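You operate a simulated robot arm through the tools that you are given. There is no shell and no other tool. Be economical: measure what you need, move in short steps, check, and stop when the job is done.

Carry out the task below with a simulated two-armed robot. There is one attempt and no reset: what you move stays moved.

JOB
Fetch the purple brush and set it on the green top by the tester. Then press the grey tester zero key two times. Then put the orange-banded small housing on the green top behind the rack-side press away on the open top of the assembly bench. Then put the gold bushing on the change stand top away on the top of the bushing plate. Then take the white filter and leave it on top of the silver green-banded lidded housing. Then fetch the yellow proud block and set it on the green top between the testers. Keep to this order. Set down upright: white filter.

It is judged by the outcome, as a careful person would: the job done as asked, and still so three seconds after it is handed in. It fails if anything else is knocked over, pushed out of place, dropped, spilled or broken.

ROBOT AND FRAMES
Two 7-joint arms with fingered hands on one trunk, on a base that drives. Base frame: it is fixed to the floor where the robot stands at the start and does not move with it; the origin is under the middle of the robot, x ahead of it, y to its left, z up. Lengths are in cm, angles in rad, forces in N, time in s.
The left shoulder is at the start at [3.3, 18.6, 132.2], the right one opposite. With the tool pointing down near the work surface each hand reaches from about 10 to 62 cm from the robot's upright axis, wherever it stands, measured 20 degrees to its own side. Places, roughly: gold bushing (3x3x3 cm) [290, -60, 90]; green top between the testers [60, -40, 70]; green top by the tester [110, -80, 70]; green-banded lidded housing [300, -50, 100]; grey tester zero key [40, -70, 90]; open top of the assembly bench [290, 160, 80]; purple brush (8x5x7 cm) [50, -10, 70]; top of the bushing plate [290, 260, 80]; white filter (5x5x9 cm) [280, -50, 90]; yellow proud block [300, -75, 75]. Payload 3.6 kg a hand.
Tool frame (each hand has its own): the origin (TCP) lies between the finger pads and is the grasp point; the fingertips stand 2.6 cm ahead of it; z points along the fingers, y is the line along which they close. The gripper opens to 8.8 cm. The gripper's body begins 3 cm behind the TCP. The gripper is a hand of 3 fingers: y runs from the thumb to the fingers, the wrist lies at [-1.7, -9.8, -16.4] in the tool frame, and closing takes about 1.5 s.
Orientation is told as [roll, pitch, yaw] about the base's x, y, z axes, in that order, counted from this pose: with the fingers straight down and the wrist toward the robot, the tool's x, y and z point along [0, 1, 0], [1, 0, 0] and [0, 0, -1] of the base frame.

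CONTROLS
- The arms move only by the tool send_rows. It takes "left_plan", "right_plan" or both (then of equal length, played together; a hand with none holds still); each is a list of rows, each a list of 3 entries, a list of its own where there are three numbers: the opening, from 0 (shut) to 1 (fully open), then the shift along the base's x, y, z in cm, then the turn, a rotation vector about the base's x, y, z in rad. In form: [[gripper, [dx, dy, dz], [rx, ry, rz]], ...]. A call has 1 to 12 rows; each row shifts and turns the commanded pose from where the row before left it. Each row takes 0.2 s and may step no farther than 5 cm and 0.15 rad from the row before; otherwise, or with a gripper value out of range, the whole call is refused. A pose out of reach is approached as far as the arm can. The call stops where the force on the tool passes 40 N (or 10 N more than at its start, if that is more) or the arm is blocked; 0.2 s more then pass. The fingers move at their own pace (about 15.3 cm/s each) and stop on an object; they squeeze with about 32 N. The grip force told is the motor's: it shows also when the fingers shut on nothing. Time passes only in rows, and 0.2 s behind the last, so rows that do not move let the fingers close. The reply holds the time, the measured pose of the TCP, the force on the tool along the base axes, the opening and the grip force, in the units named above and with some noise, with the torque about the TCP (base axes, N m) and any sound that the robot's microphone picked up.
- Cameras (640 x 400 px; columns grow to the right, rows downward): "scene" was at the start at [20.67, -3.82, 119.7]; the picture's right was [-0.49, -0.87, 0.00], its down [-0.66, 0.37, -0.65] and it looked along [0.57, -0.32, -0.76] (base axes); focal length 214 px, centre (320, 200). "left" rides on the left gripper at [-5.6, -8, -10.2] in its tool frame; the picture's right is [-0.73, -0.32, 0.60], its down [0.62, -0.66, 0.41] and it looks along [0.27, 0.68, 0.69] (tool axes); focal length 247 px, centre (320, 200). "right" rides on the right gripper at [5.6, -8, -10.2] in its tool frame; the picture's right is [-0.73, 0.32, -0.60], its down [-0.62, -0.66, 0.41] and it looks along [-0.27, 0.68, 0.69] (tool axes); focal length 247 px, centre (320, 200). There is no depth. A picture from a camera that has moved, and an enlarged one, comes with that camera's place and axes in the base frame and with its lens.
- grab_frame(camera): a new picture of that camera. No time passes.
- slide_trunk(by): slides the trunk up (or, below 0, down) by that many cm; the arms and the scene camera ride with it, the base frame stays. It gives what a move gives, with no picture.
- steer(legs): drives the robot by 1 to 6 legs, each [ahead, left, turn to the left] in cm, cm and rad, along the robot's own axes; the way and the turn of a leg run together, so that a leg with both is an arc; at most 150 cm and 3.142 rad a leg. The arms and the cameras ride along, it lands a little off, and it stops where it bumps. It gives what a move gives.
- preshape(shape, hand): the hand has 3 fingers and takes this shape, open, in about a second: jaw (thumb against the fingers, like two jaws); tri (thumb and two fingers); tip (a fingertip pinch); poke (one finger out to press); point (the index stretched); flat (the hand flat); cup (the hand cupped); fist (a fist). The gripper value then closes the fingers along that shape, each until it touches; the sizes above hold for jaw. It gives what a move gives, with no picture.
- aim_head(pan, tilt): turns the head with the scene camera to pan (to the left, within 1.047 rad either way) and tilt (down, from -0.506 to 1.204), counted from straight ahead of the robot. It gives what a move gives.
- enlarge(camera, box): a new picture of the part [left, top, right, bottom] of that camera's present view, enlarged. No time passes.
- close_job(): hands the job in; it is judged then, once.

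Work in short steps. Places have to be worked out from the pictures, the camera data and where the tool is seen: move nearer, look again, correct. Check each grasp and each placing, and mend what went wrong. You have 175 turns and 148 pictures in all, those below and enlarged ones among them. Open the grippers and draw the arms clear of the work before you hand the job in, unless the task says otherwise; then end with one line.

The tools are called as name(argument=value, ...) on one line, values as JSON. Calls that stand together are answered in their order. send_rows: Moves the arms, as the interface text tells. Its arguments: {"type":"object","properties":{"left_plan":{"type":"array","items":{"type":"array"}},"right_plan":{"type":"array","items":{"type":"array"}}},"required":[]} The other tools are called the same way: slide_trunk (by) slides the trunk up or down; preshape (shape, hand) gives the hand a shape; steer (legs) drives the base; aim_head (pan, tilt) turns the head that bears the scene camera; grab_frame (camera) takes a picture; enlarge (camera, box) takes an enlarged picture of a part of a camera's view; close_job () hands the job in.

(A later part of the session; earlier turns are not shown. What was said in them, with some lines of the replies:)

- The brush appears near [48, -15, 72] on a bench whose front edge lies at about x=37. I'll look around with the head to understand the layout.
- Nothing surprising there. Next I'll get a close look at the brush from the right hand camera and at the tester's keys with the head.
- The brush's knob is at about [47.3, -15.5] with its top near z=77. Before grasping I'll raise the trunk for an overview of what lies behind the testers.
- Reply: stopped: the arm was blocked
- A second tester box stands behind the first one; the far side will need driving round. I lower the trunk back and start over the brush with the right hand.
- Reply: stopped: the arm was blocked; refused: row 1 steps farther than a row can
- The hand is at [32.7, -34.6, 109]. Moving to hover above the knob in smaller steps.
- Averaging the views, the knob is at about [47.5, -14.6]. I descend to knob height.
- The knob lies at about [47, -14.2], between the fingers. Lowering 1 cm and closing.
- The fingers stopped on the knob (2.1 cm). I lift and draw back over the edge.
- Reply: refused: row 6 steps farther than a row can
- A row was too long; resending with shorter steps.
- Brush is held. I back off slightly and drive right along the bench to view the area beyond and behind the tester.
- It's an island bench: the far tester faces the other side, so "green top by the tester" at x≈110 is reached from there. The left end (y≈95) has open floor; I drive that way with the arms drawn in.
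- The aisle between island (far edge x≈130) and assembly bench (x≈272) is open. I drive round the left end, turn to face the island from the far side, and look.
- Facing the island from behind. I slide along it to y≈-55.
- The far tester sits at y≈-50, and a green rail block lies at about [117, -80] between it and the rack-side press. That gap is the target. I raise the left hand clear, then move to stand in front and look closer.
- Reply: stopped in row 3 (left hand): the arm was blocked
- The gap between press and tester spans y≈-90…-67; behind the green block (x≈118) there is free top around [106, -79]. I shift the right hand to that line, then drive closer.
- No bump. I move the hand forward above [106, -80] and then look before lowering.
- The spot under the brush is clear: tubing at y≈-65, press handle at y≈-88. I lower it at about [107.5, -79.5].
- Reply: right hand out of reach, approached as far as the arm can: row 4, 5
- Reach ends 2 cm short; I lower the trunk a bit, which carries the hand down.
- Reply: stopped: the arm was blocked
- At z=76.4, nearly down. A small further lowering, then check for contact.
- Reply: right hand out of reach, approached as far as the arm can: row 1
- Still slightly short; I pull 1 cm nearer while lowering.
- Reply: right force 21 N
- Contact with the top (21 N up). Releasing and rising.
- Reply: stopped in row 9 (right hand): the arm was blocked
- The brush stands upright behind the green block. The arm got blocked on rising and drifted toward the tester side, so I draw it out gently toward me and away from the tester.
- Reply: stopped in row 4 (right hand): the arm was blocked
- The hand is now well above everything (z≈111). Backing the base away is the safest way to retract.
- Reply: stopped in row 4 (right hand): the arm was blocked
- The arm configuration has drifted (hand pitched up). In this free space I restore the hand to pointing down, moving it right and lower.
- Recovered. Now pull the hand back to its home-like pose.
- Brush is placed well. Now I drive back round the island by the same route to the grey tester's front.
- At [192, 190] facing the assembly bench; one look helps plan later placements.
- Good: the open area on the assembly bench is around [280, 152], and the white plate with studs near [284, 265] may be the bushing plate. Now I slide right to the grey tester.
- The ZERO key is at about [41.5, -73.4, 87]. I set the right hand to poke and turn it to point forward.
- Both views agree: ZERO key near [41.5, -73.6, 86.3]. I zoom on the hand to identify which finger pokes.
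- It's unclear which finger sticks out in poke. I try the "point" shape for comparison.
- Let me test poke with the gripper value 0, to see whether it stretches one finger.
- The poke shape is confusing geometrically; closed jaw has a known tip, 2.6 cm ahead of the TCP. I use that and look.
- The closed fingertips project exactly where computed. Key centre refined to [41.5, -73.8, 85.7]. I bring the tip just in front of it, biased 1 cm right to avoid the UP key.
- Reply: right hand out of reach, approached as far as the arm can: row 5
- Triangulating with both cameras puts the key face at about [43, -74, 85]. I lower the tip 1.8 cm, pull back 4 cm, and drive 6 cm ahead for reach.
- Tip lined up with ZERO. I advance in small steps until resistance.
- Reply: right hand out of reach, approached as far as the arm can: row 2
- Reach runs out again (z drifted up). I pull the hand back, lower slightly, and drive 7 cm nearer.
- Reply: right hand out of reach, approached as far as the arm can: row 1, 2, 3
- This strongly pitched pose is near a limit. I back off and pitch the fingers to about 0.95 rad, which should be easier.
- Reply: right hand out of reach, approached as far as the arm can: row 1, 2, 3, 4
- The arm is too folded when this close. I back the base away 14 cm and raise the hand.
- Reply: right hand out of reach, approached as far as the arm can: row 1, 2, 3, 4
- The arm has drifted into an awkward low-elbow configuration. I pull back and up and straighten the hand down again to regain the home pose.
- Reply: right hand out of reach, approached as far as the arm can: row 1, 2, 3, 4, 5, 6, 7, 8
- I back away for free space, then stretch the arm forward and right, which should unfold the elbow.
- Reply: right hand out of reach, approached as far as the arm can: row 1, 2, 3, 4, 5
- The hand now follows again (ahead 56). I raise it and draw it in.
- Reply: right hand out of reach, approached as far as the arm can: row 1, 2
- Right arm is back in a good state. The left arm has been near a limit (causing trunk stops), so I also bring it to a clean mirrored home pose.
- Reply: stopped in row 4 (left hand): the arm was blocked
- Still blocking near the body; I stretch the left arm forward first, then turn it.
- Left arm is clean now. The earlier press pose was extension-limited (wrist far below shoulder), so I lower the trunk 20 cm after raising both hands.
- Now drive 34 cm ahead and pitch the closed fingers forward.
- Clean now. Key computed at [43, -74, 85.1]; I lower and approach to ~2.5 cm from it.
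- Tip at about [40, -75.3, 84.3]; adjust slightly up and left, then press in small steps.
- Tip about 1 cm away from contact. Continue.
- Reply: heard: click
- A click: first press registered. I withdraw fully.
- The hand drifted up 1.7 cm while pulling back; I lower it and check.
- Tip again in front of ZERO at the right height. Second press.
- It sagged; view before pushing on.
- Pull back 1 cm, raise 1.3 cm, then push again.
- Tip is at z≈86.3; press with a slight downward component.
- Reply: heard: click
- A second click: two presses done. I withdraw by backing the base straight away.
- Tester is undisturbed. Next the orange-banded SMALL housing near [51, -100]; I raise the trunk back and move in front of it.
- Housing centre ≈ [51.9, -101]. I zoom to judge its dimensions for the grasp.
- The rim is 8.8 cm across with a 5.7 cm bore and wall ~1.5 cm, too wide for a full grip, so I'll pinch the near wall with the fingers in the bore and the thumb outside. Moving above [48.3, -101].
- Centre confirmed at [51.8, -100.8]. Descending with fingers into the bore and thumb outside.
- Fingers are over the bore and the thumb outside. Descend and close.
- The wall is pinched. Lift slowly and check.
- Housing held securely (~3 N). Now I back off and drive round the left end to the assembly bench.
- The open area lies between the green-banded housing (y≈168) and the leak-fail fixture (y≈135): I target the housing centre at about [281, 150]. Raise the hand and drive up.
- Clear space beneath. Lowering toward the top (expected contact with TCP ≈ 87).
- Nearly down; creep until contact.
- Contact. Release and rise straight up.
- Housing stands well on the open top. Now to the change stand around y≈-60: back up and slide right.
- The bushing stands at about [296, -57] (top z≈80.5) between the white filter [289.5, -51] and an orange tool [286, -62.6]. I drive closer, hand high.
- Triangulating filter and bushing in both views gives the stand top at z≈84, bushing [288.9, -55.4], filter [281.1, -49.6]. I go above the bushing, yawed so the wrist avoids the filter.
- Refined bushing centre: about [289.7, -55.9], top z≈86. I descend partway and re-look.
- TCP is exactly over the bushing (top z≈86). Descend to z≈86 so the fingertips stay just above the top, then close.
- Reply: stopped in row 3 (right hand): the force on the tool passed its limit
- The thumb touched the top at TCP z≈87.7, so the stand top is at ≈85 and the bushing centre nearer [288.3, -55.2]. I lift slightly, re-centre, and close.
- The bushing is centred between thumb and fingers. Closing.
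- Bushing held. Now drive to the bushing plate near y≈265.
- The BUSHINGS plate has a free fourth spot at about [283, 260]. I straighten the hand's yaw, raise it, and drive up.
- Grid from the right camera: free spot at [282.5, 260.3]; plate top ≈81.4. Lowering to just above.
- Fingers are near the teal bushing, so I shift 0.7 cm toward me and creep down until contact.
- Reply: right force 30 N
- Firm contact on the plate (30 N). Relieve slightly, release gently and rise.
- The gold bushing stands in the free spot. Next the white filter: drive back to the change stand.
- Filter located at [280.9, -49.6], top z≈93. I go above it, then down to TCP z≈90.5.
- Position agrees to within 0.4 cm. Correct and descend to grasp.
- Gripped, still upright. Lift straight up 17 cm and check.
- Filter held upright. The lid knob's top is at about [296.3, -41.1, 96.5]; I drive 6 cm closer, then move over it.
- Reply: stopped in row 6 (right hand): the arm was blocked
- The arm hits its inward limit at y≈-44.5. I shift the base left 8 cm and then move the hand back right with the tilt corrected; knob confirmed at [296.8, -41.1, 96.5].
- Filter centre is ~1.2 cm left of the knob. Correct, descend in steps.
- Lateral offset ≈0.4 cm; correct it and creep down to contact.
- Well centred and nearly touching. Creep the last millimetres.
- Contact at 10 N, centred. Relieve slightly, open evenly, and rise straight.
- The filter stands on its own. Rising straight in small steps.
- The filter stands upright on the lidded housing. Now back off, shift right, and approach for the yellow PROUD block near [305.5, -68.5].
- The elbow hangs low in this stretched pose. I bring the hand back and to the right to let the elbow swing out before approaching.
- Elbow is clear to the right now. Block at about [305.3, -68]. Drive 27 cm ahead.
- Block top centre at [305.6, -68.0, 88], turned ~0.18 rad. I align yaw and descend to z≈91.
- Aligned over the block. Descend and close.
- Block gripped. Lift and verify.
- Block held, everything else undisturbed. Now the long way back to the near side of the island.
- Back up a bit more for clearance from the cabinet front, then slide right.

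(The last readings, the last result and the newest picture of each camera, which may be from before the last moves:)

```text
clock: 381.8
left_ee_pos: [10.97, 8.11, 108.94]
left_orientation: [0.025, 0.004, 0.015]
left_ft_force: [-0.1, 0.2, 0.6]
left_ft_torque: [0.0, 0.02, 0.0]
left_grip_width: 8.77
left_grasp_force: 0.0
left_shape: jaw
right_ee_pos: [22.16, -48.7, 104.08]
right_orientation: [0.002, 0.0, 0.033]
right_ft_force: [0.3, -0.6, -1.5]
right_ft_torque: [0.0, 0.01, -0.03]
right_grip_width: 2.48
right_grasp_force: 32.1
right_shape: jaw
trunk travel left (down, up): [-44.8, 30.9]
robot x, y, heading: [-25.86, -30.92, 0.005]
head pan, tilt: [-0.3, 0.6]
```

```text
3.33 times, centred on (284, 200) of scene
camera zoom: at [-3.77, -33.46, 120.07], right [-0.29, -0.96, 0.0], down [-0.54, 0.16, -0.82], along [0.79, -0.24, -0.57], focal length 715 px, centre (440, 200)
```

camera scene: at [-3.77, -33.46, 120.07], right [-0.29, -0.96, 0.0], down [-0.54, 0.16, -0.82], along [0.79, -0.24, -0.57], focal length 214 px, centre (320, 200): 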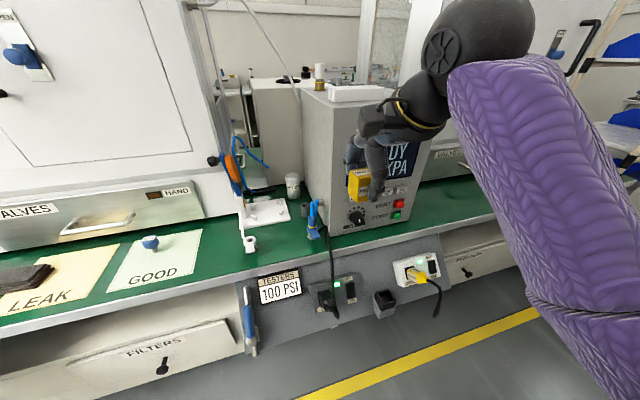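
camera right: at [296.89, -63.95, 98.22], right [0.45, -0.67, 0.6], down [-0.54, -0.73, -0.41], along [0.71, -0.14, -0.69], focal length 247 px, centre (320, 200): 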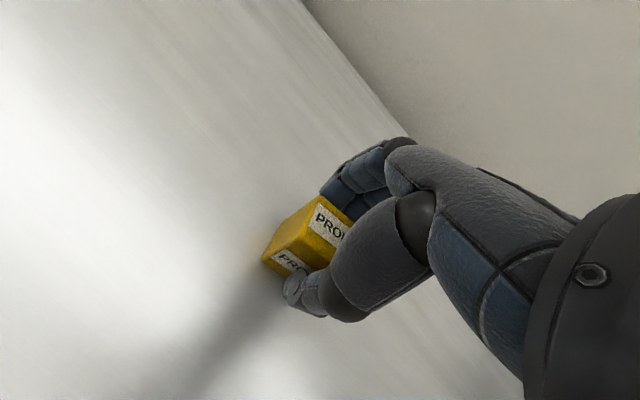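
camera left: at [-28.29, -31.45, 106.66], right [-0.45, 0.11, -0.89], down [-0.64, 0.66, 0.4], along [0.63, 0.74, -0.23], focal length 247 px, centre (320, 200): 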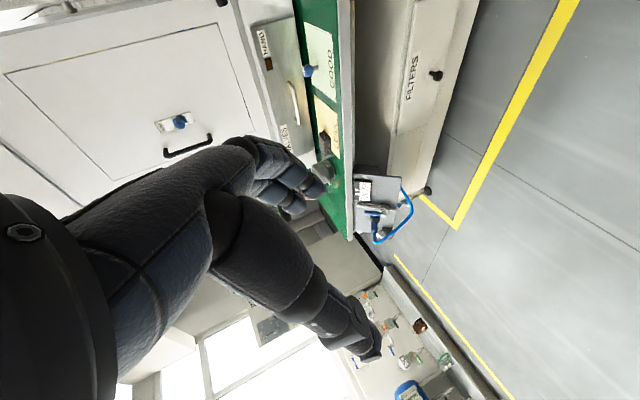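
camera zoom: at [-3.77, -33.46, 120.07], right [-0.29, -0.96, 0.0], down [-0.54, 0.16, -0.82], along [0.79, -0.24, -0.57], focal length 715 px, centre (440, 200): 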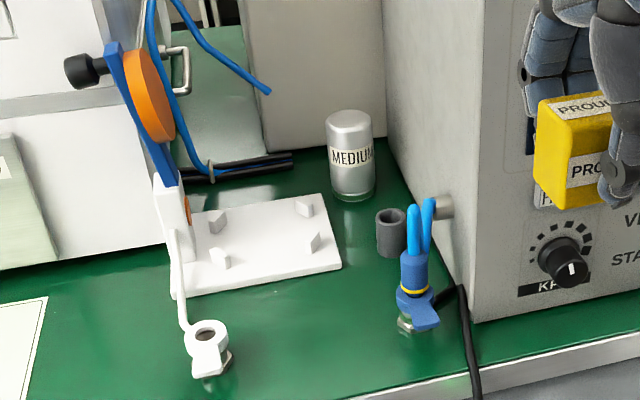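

Options: the gap right of the white plate is tight (socket, blue clamp, can), while the green just in front of the plate at about [52, -39] is open and well clear. I move in front of it.

steer(legs=[[0, 9, 0], [27, 0, 0]])

aim_head(pan=-0.35, tilt=0.85)

grab_frame(camera="scene")

grab_frame(camera="right")

```text
clock: 384.4
left_ee_pos: [38.1, 16.93, 108.84]
left_orientation: [0.026, 0.006, 0.013]
left_ft_force: [0.1, 0.3, 0.6]
left_ft_torque: [-0.02, 0.0, -0.02]
left_grip_width: 8.8
left_grasp_force: 0.2
left_shape: jaw
right_ee_pos: [49.01, -39.97, 103.95]
right_orientation: [0.004, 0.001, 0.029]
right_ft_force: [0.5, 0.0, -0.5]
right_ft_torque: [-0.02, 0.02, 0.02]
right_grip_width: 2.49
right_grasp_force: 32.7
right_shape: jaw
trunk travel left (down, up): [-44.8, 30.9]
robot x, y, heading: [0.62, -22.1, 0.004]
head pan, tilt: [-0.3, 0.6]
```

```text
clock: 385.2
left_ee_pos: [38.11, 16.98, 109.05]
left_orientation: [0.026, 0.004, 0.013]
left_ft_force: [0.2, -0.1, 0.1]
left_ft_torque: [-0.01, -0.01, 0.01]
left_grip_width: 8.77
left_grasp_force: 0.0
left_shape: jaw
right_ee_pos: [48.91, -39.99, 104.16]
right_orientation: [0.003, 0.0, 0.029]
right_ft_force: [0.3, 0.7, -1.3]
right_ft_torque: [-0.01, -0.01, 0.0]
right_grip_width: 2.5
right_grasp_force: 32.3
right_shape: jaw
trunk travel left (down, up): [-44.8, 30.9]
robot x, y, heading: [0.59, -22.08, 0.004]
head pan, tilt: [-0.351, 0.85]
```

```text
19 pictures are left
camera scene: at [21.98, -24.71, 117.99], right [-0.34, -0.94, 0.0], down [-0.71, 0.26, -0.66], along [0.62, -0.23, -0.75], focal length 214 px, centre (320, 200)
```

scene: 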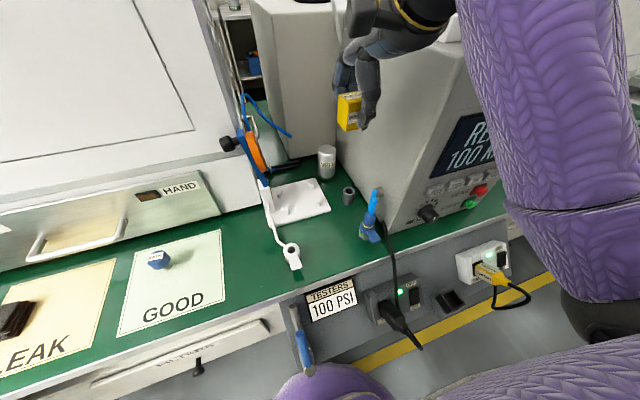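

```text
18 pictures are left
camera right: at [40.77, -34.68, 114.23], right [0.34, -0.73, 0.6], down [-0.65, -0.64, -0.41], along [0.68, -0.25, -0.69], focal length 247 px, centre (320, 200)
```

right: 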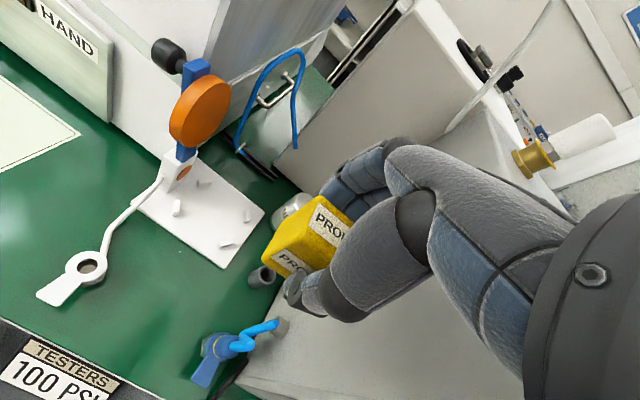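

Spot [52.4, -41] is clear: plate corner at [56.1, -40.2], socket edge at y≈-44.9, blue clamp at y<-45. Moving there and descending.

send_rows(right_plan=[[0, [1.8, -0.5, -3], [0, 0, 0]], [0, [1.7, -0.5, -4], [0, 0, 0]], [0, [0, 0, -4], [0, 0, 0]], [0, [0, 0, -4], [0, 0, 0]], [0, [0, 0, -4], [0, 0, 0]], [0, [0, 0, -3], [0, 0, 0]], [0, [0, 0, 0], [0, 0, 0]]])

grab_frame(camera="right")

enlarge(camera="scene", box=[260, 130, 420, 280])

```text
clock: 386.8
left_ee_pos: [38.03, 16.96, 109.04]
left_orientation: [0.026, 0.004, 0.012]
left_ft_force: [-0.4, -0.2, -0.6]
left_ft_torque: [-0.01, -0.01, 0.0]
left_grip_width: 8.79
left_grasp_force: 0.2
left_shape: jaw
right_ee_pos: [52.43, -41.09, 81.9]
right_orientation: [0.003, 0.001, 0.029]
right_ft_force: [-0.1, 0.0, -2.1]
right_ft_torque: [0.02, -0.01, 0.02]
right_grip_width: 2.48
right_grasp_force: 32.0
right_shape: jaw
trunk travel left (down, up): [-44.8, 30.9]
robot x, y, heading: [0.77, -21.88, 0.0]
head pan, tilt: [-0.351, 0.85]
```

```text
17 pictures are left
camera right: at [44.21, -35.63, 92.05], right [0.34, -0.73, 0.6], down [-0.65, -0.64, -0.41], along [0.68, -0.25, -0.69], focal length 247 px, centre (320, 200)
```

right: 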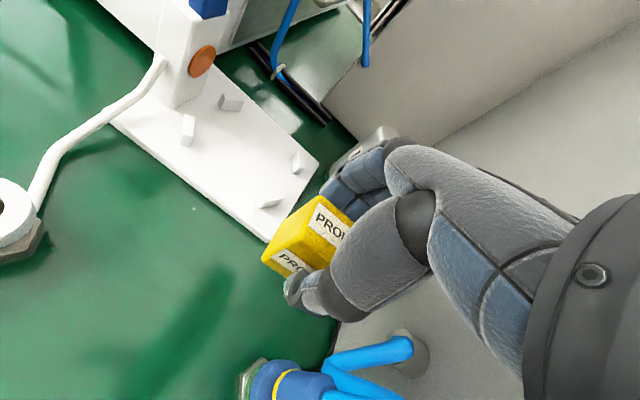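

```text
2.67 times, centred on (340, 205) of scene
camera zoom: at [21.97, -24.71, 117.99], right [-0.34, -0.94, 0.0], down [-0.71, 0.26, -0.66], along [0.62, -0.23, -0.75], focal length 572 px, centre (267, 187)
```

zoom: 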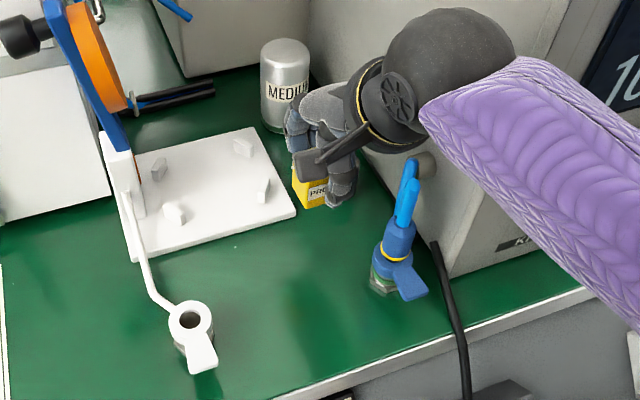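

Clear below. Continue down with fine creeping.

send_rows(right_plan=[[0, [-0.2, 0, -3], [0, 0, 0]], [0, [0, 0, -3], [0, 0, 0]], [0, [0, 0, -1.5], [0, 0, 0]], [0, [0, 0, -0.5], [0, 0, 0]], [0, [0, 0, -0.3], [0, 0, 0]], [0, [0, 0, 0], [0, 0, 0]]])

grab_frame(camera="right")

```text
clock: 388.2
left_ee_pos: [38.06, 16.9, 109.02]
left_orientation: [0.025, 0.006, 0.013]
left_ft_force: [-0.6, 0.1, -0.4]
left_ft_torque: [0.0, 0.01, 0.01]
left_grip_width: 8.79
left_grasp_force: 0.0
left_shape: jaw
right_ee_pos: [52.24, -41.06, 73.61]
right_orientation: [0.005, 0.001, 0.029]
right_ft_force: [-0.5, -0.2, -1.7]
right_ft_torque: [-0.01, 0.0, 0.03]
right_grip_width: 2.47
right_grasp_force: 32.0
right_shape: jaw
trunk travel left (down, up): [-44.8, 30.9]
robot x, y, heading: [0.59, -21.99, 0.005]
head pan, tilt: [-0.351, 0.85]
```

```text
15 pictures are left
camera right: at [44.04, -35.66, 83.87], right [0.34, -0.73, 0.6], down [-0.65, -0.64, -0.41], along [0.68, -0.25, -0.69], focal length 247 px, centre (320, 200)
```

right: 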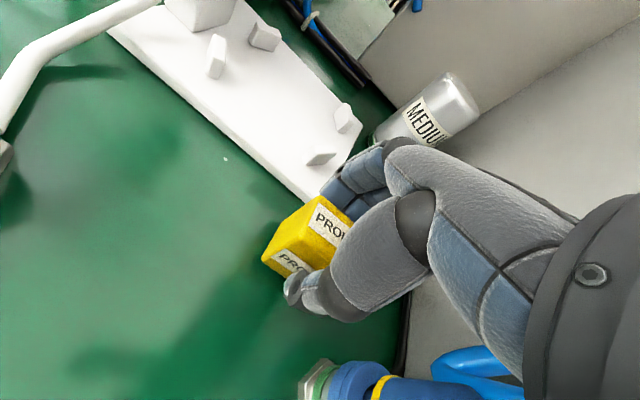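

send_rows(right_plan=[[0, [0, 0, -0.3], [0, 0, 0]], [0, [0, 0, -0.3], [0, 0, 0]], [0, [0, 0, 0], [0, 0, 0]]])

```text
clock: 389.0
left_ee_pos: [38.02, 16.94, 108.96]
left_orientation: [0.028, 0.006, 0.011]
left_ft_force: [0.5, 0.0, -0.1]
left_ft_torque: [-0.01, 0.0, -0.01]
left_grip_width: 8.78
left_grasp_force: 0.1
left_shape: jaw
right_ee_pos: [52.24, -41.08, 73.11]
right_orientation: [0.004, 0.0, 0.029]
right_ft_force: [-0.5, 0.0, -1.4]
right_ft_torque: [-0.02, -0.03, 0.0]
right_grip_width: 2.49
right_grasp_force: 31.9
right_shape: jaw
trunk travel left (down, up): [-44.8, 30.9]
robot x, y, heading: [0.82, -21.54, 0.003]
head pan, tilt: [-0.351, 0.85]
```

No contact yet; a bit further.

send_rows(right_plan=[[0, [0, 0, -0.3], [0, 0, 0]], [0, [0, 0, -0.3], [0, 0, 0]], [0, [0, 0, 0], [0, 0, 0]]])

```text
clock: 389.8
left_ee_pos: [37.84, 16.95, 109.08]
left_orientation: [0.024, 0.005, 0.01]
left_ft_force: [-0.9, 0.2, 0.2]
left_ft_torque: [-0.01, -0.03, 0.03]
left_grip_width: 8.77
left_grasp_force: 0.0
left_shape: jaw
right_ee_pos: [52.33, -41.02, 72.87]
right_orientation: [0.003, -0.007, 0.028]
right_ft_force: [-4.5, -1.9, 22.0]
right_ft_torque: [0.0, 0.28, -0.02]
right_grip_width: 2.66
right_grasp_force: 31.8
right_shape: jaw
trunk travel left (down, up): [-44.8, 30.9]
robot x, y, heading: [0.41, -22.07, 0.001]
head pan, tilt: [-0.351, 0.85]
```

Contact. Release gently and rise.

send_rows(right_plan=[[0, [0, 0, 0.3], [0, 0, 0]], [0.35, [0, 0, 0], [0, 0, 0]], [0.5, [0, 0, 0], [0, 0, 0]], [0.5, [0, 0, 0], [0, 0, 0]], [0.5, [0, 0, 1], [0, 0, 0]], [0.5, [0, 0, 3], [0, 0, 0]], [0.5, [0, 0, 4], [0, 0, 0]], [0.5, [0, 0, 4], [0, 0, 0]], [0.5, [0, 0, 4], [0, 0, 0]], [0.5, [-1, 0, 4], [0, 0, 0]], [0.5, [-2, 0, 4], [0, 0, 0]], [0.5, [0, 0, 0], [0, 0, 0]]])

grab_frame(camera="scene")

```text
clock: 392.4
left_ee_pos: [37.93, 17.0, 108.87]
left_orientation: [0.027, 0.005, 0.012]
left_ft_force: [0.3, -0.2, 0.6]
left_ft_torque: [0.01, -0.01, 0.0]
left_grip_width: 8.79
left_grasp_force: 0.0
left_shape: jaw
right_ee_pos: [49.4, -41.03, 97.02]
right_orientation: [0.004, 0.002, 0.029]
right_ft_force: [0.9, -0.7, 0.7]
right_ft_torque: [0.01, -0.03, 0.0]
right_grip_width: 4.36
right_grasp_force: 0.0
right_shape: jaw
trunk travel left (down, up): [-44.8, 30.9]
robot x, y, heading: [0.54, -21.77, -0.002]
head pan, tilt: [-0.351, 0.85]
```

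```text
14 pictures are left
camera scene: at [22.0, -24.71, 117.98], right [-0.34, -0.94, 0.0], down [-0.71, 0.26, -0.66], along [0.62, -0.23, -0.75], focal length 214 px, centre (320, 200)
```

scene: 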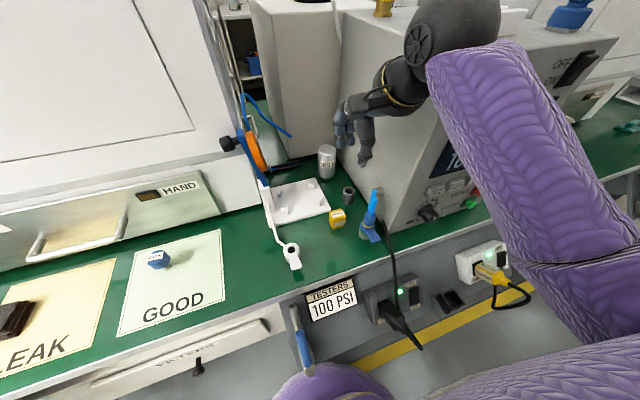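

The block stands on the green top beside the plate and clear of the other tools. I back away and open the hands before handing in.

steer(legs=[[-35, 0, 0]])

send_rows(right_plan=[[1, [0, 0, 0], [0, 0, 0]], [1, [0, 0, 0], [0, 0, 0]]])

grab_frame(camera="scene")

```text
clock: 394.6
left_ee_pos: [3.19, 17.04, 109.02]
left_orientation: [0.026, 0.004, 0.016]
left_ft_force: [0.1, 0.7, 0.2]
left_ft_torque: [-0.01, -0.01, 0.0]
left_grip_width: 8.79
left_grasp_force: 0.1
left_shape: jaw
right_ee_pos: [14.65, -40.95, 96.94]
right_orientation: [0.003, 0.002, 0.032]
right_ft_force: [0.6, 0.4, -0.2]
right_ft_torque: [-0.02, -0.02, 0.0]
right_grip_width: 4.39
right_grasp_force: 0.0
right_shape: jaw
trunk travel left (down, up): [-44.8, 30.9]
robot x, y, heading: [-33.67, -22.23, 0.01]
head pan, tilt: [-0.351, 0.85]
```

```text
clock: 395.2
left_ee_pos: [3.13, 17.02, 108.98]
left_orientation: [0.026, 0.005, 0.016]
left_ft_force: [-0.6, 0.1, 0.9]
left_ft_torque: [0.04, -0.01, 0.02]
left_grip_width: 8.76
left_grasp_force: 0.1
left_shape: jaw
right_ee_pos: [14.74, -40.95, 96.96]
right_orientation: [0.004, 0.0, 0.033]
right_ft_force: [-0.8, -0.5, 0.1]
right_ft_torque: [0.03, 0.0, 0.0]
right_grip_width: 8.74
right_grasp_force: 0.1
right_shape: jaw
trunk travel left (down, up): [-44.8, 30.9]
robot x, y, heading: [-34.12, -22.29, 0.005]
head pan, tilt: [-0.351, 0.85]
```

```text
13 pictures are left
camera scene: at [-12.71, -24.74, 117.98], right [-0.34, -0.94, 0.0], down [-0.71, 0.25, -0.66], along [0.62, -0.22, -0.75], focal length 214 px, centre (320, 200)
```

scene: 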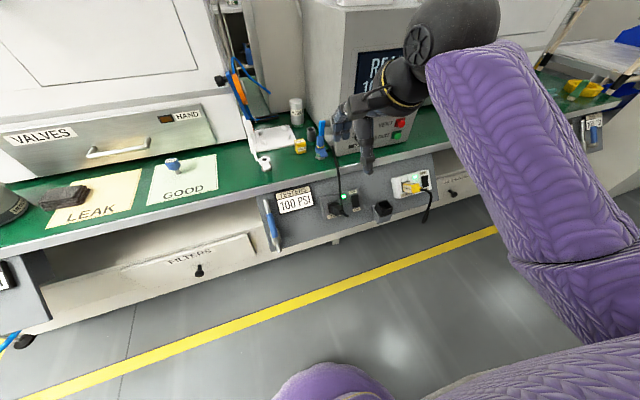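

All six steps are done, and both arms are clear with the grippers open. Handing in.

close_job()

```text
The job is handed in.
```

All six steps were done in the order asked and the job is handed in. The white filter was left upright on the lidded housing. The one judgement call was the yellow block, which I set at about [52, -41] because the spot nearer [60, -40] was too tight.
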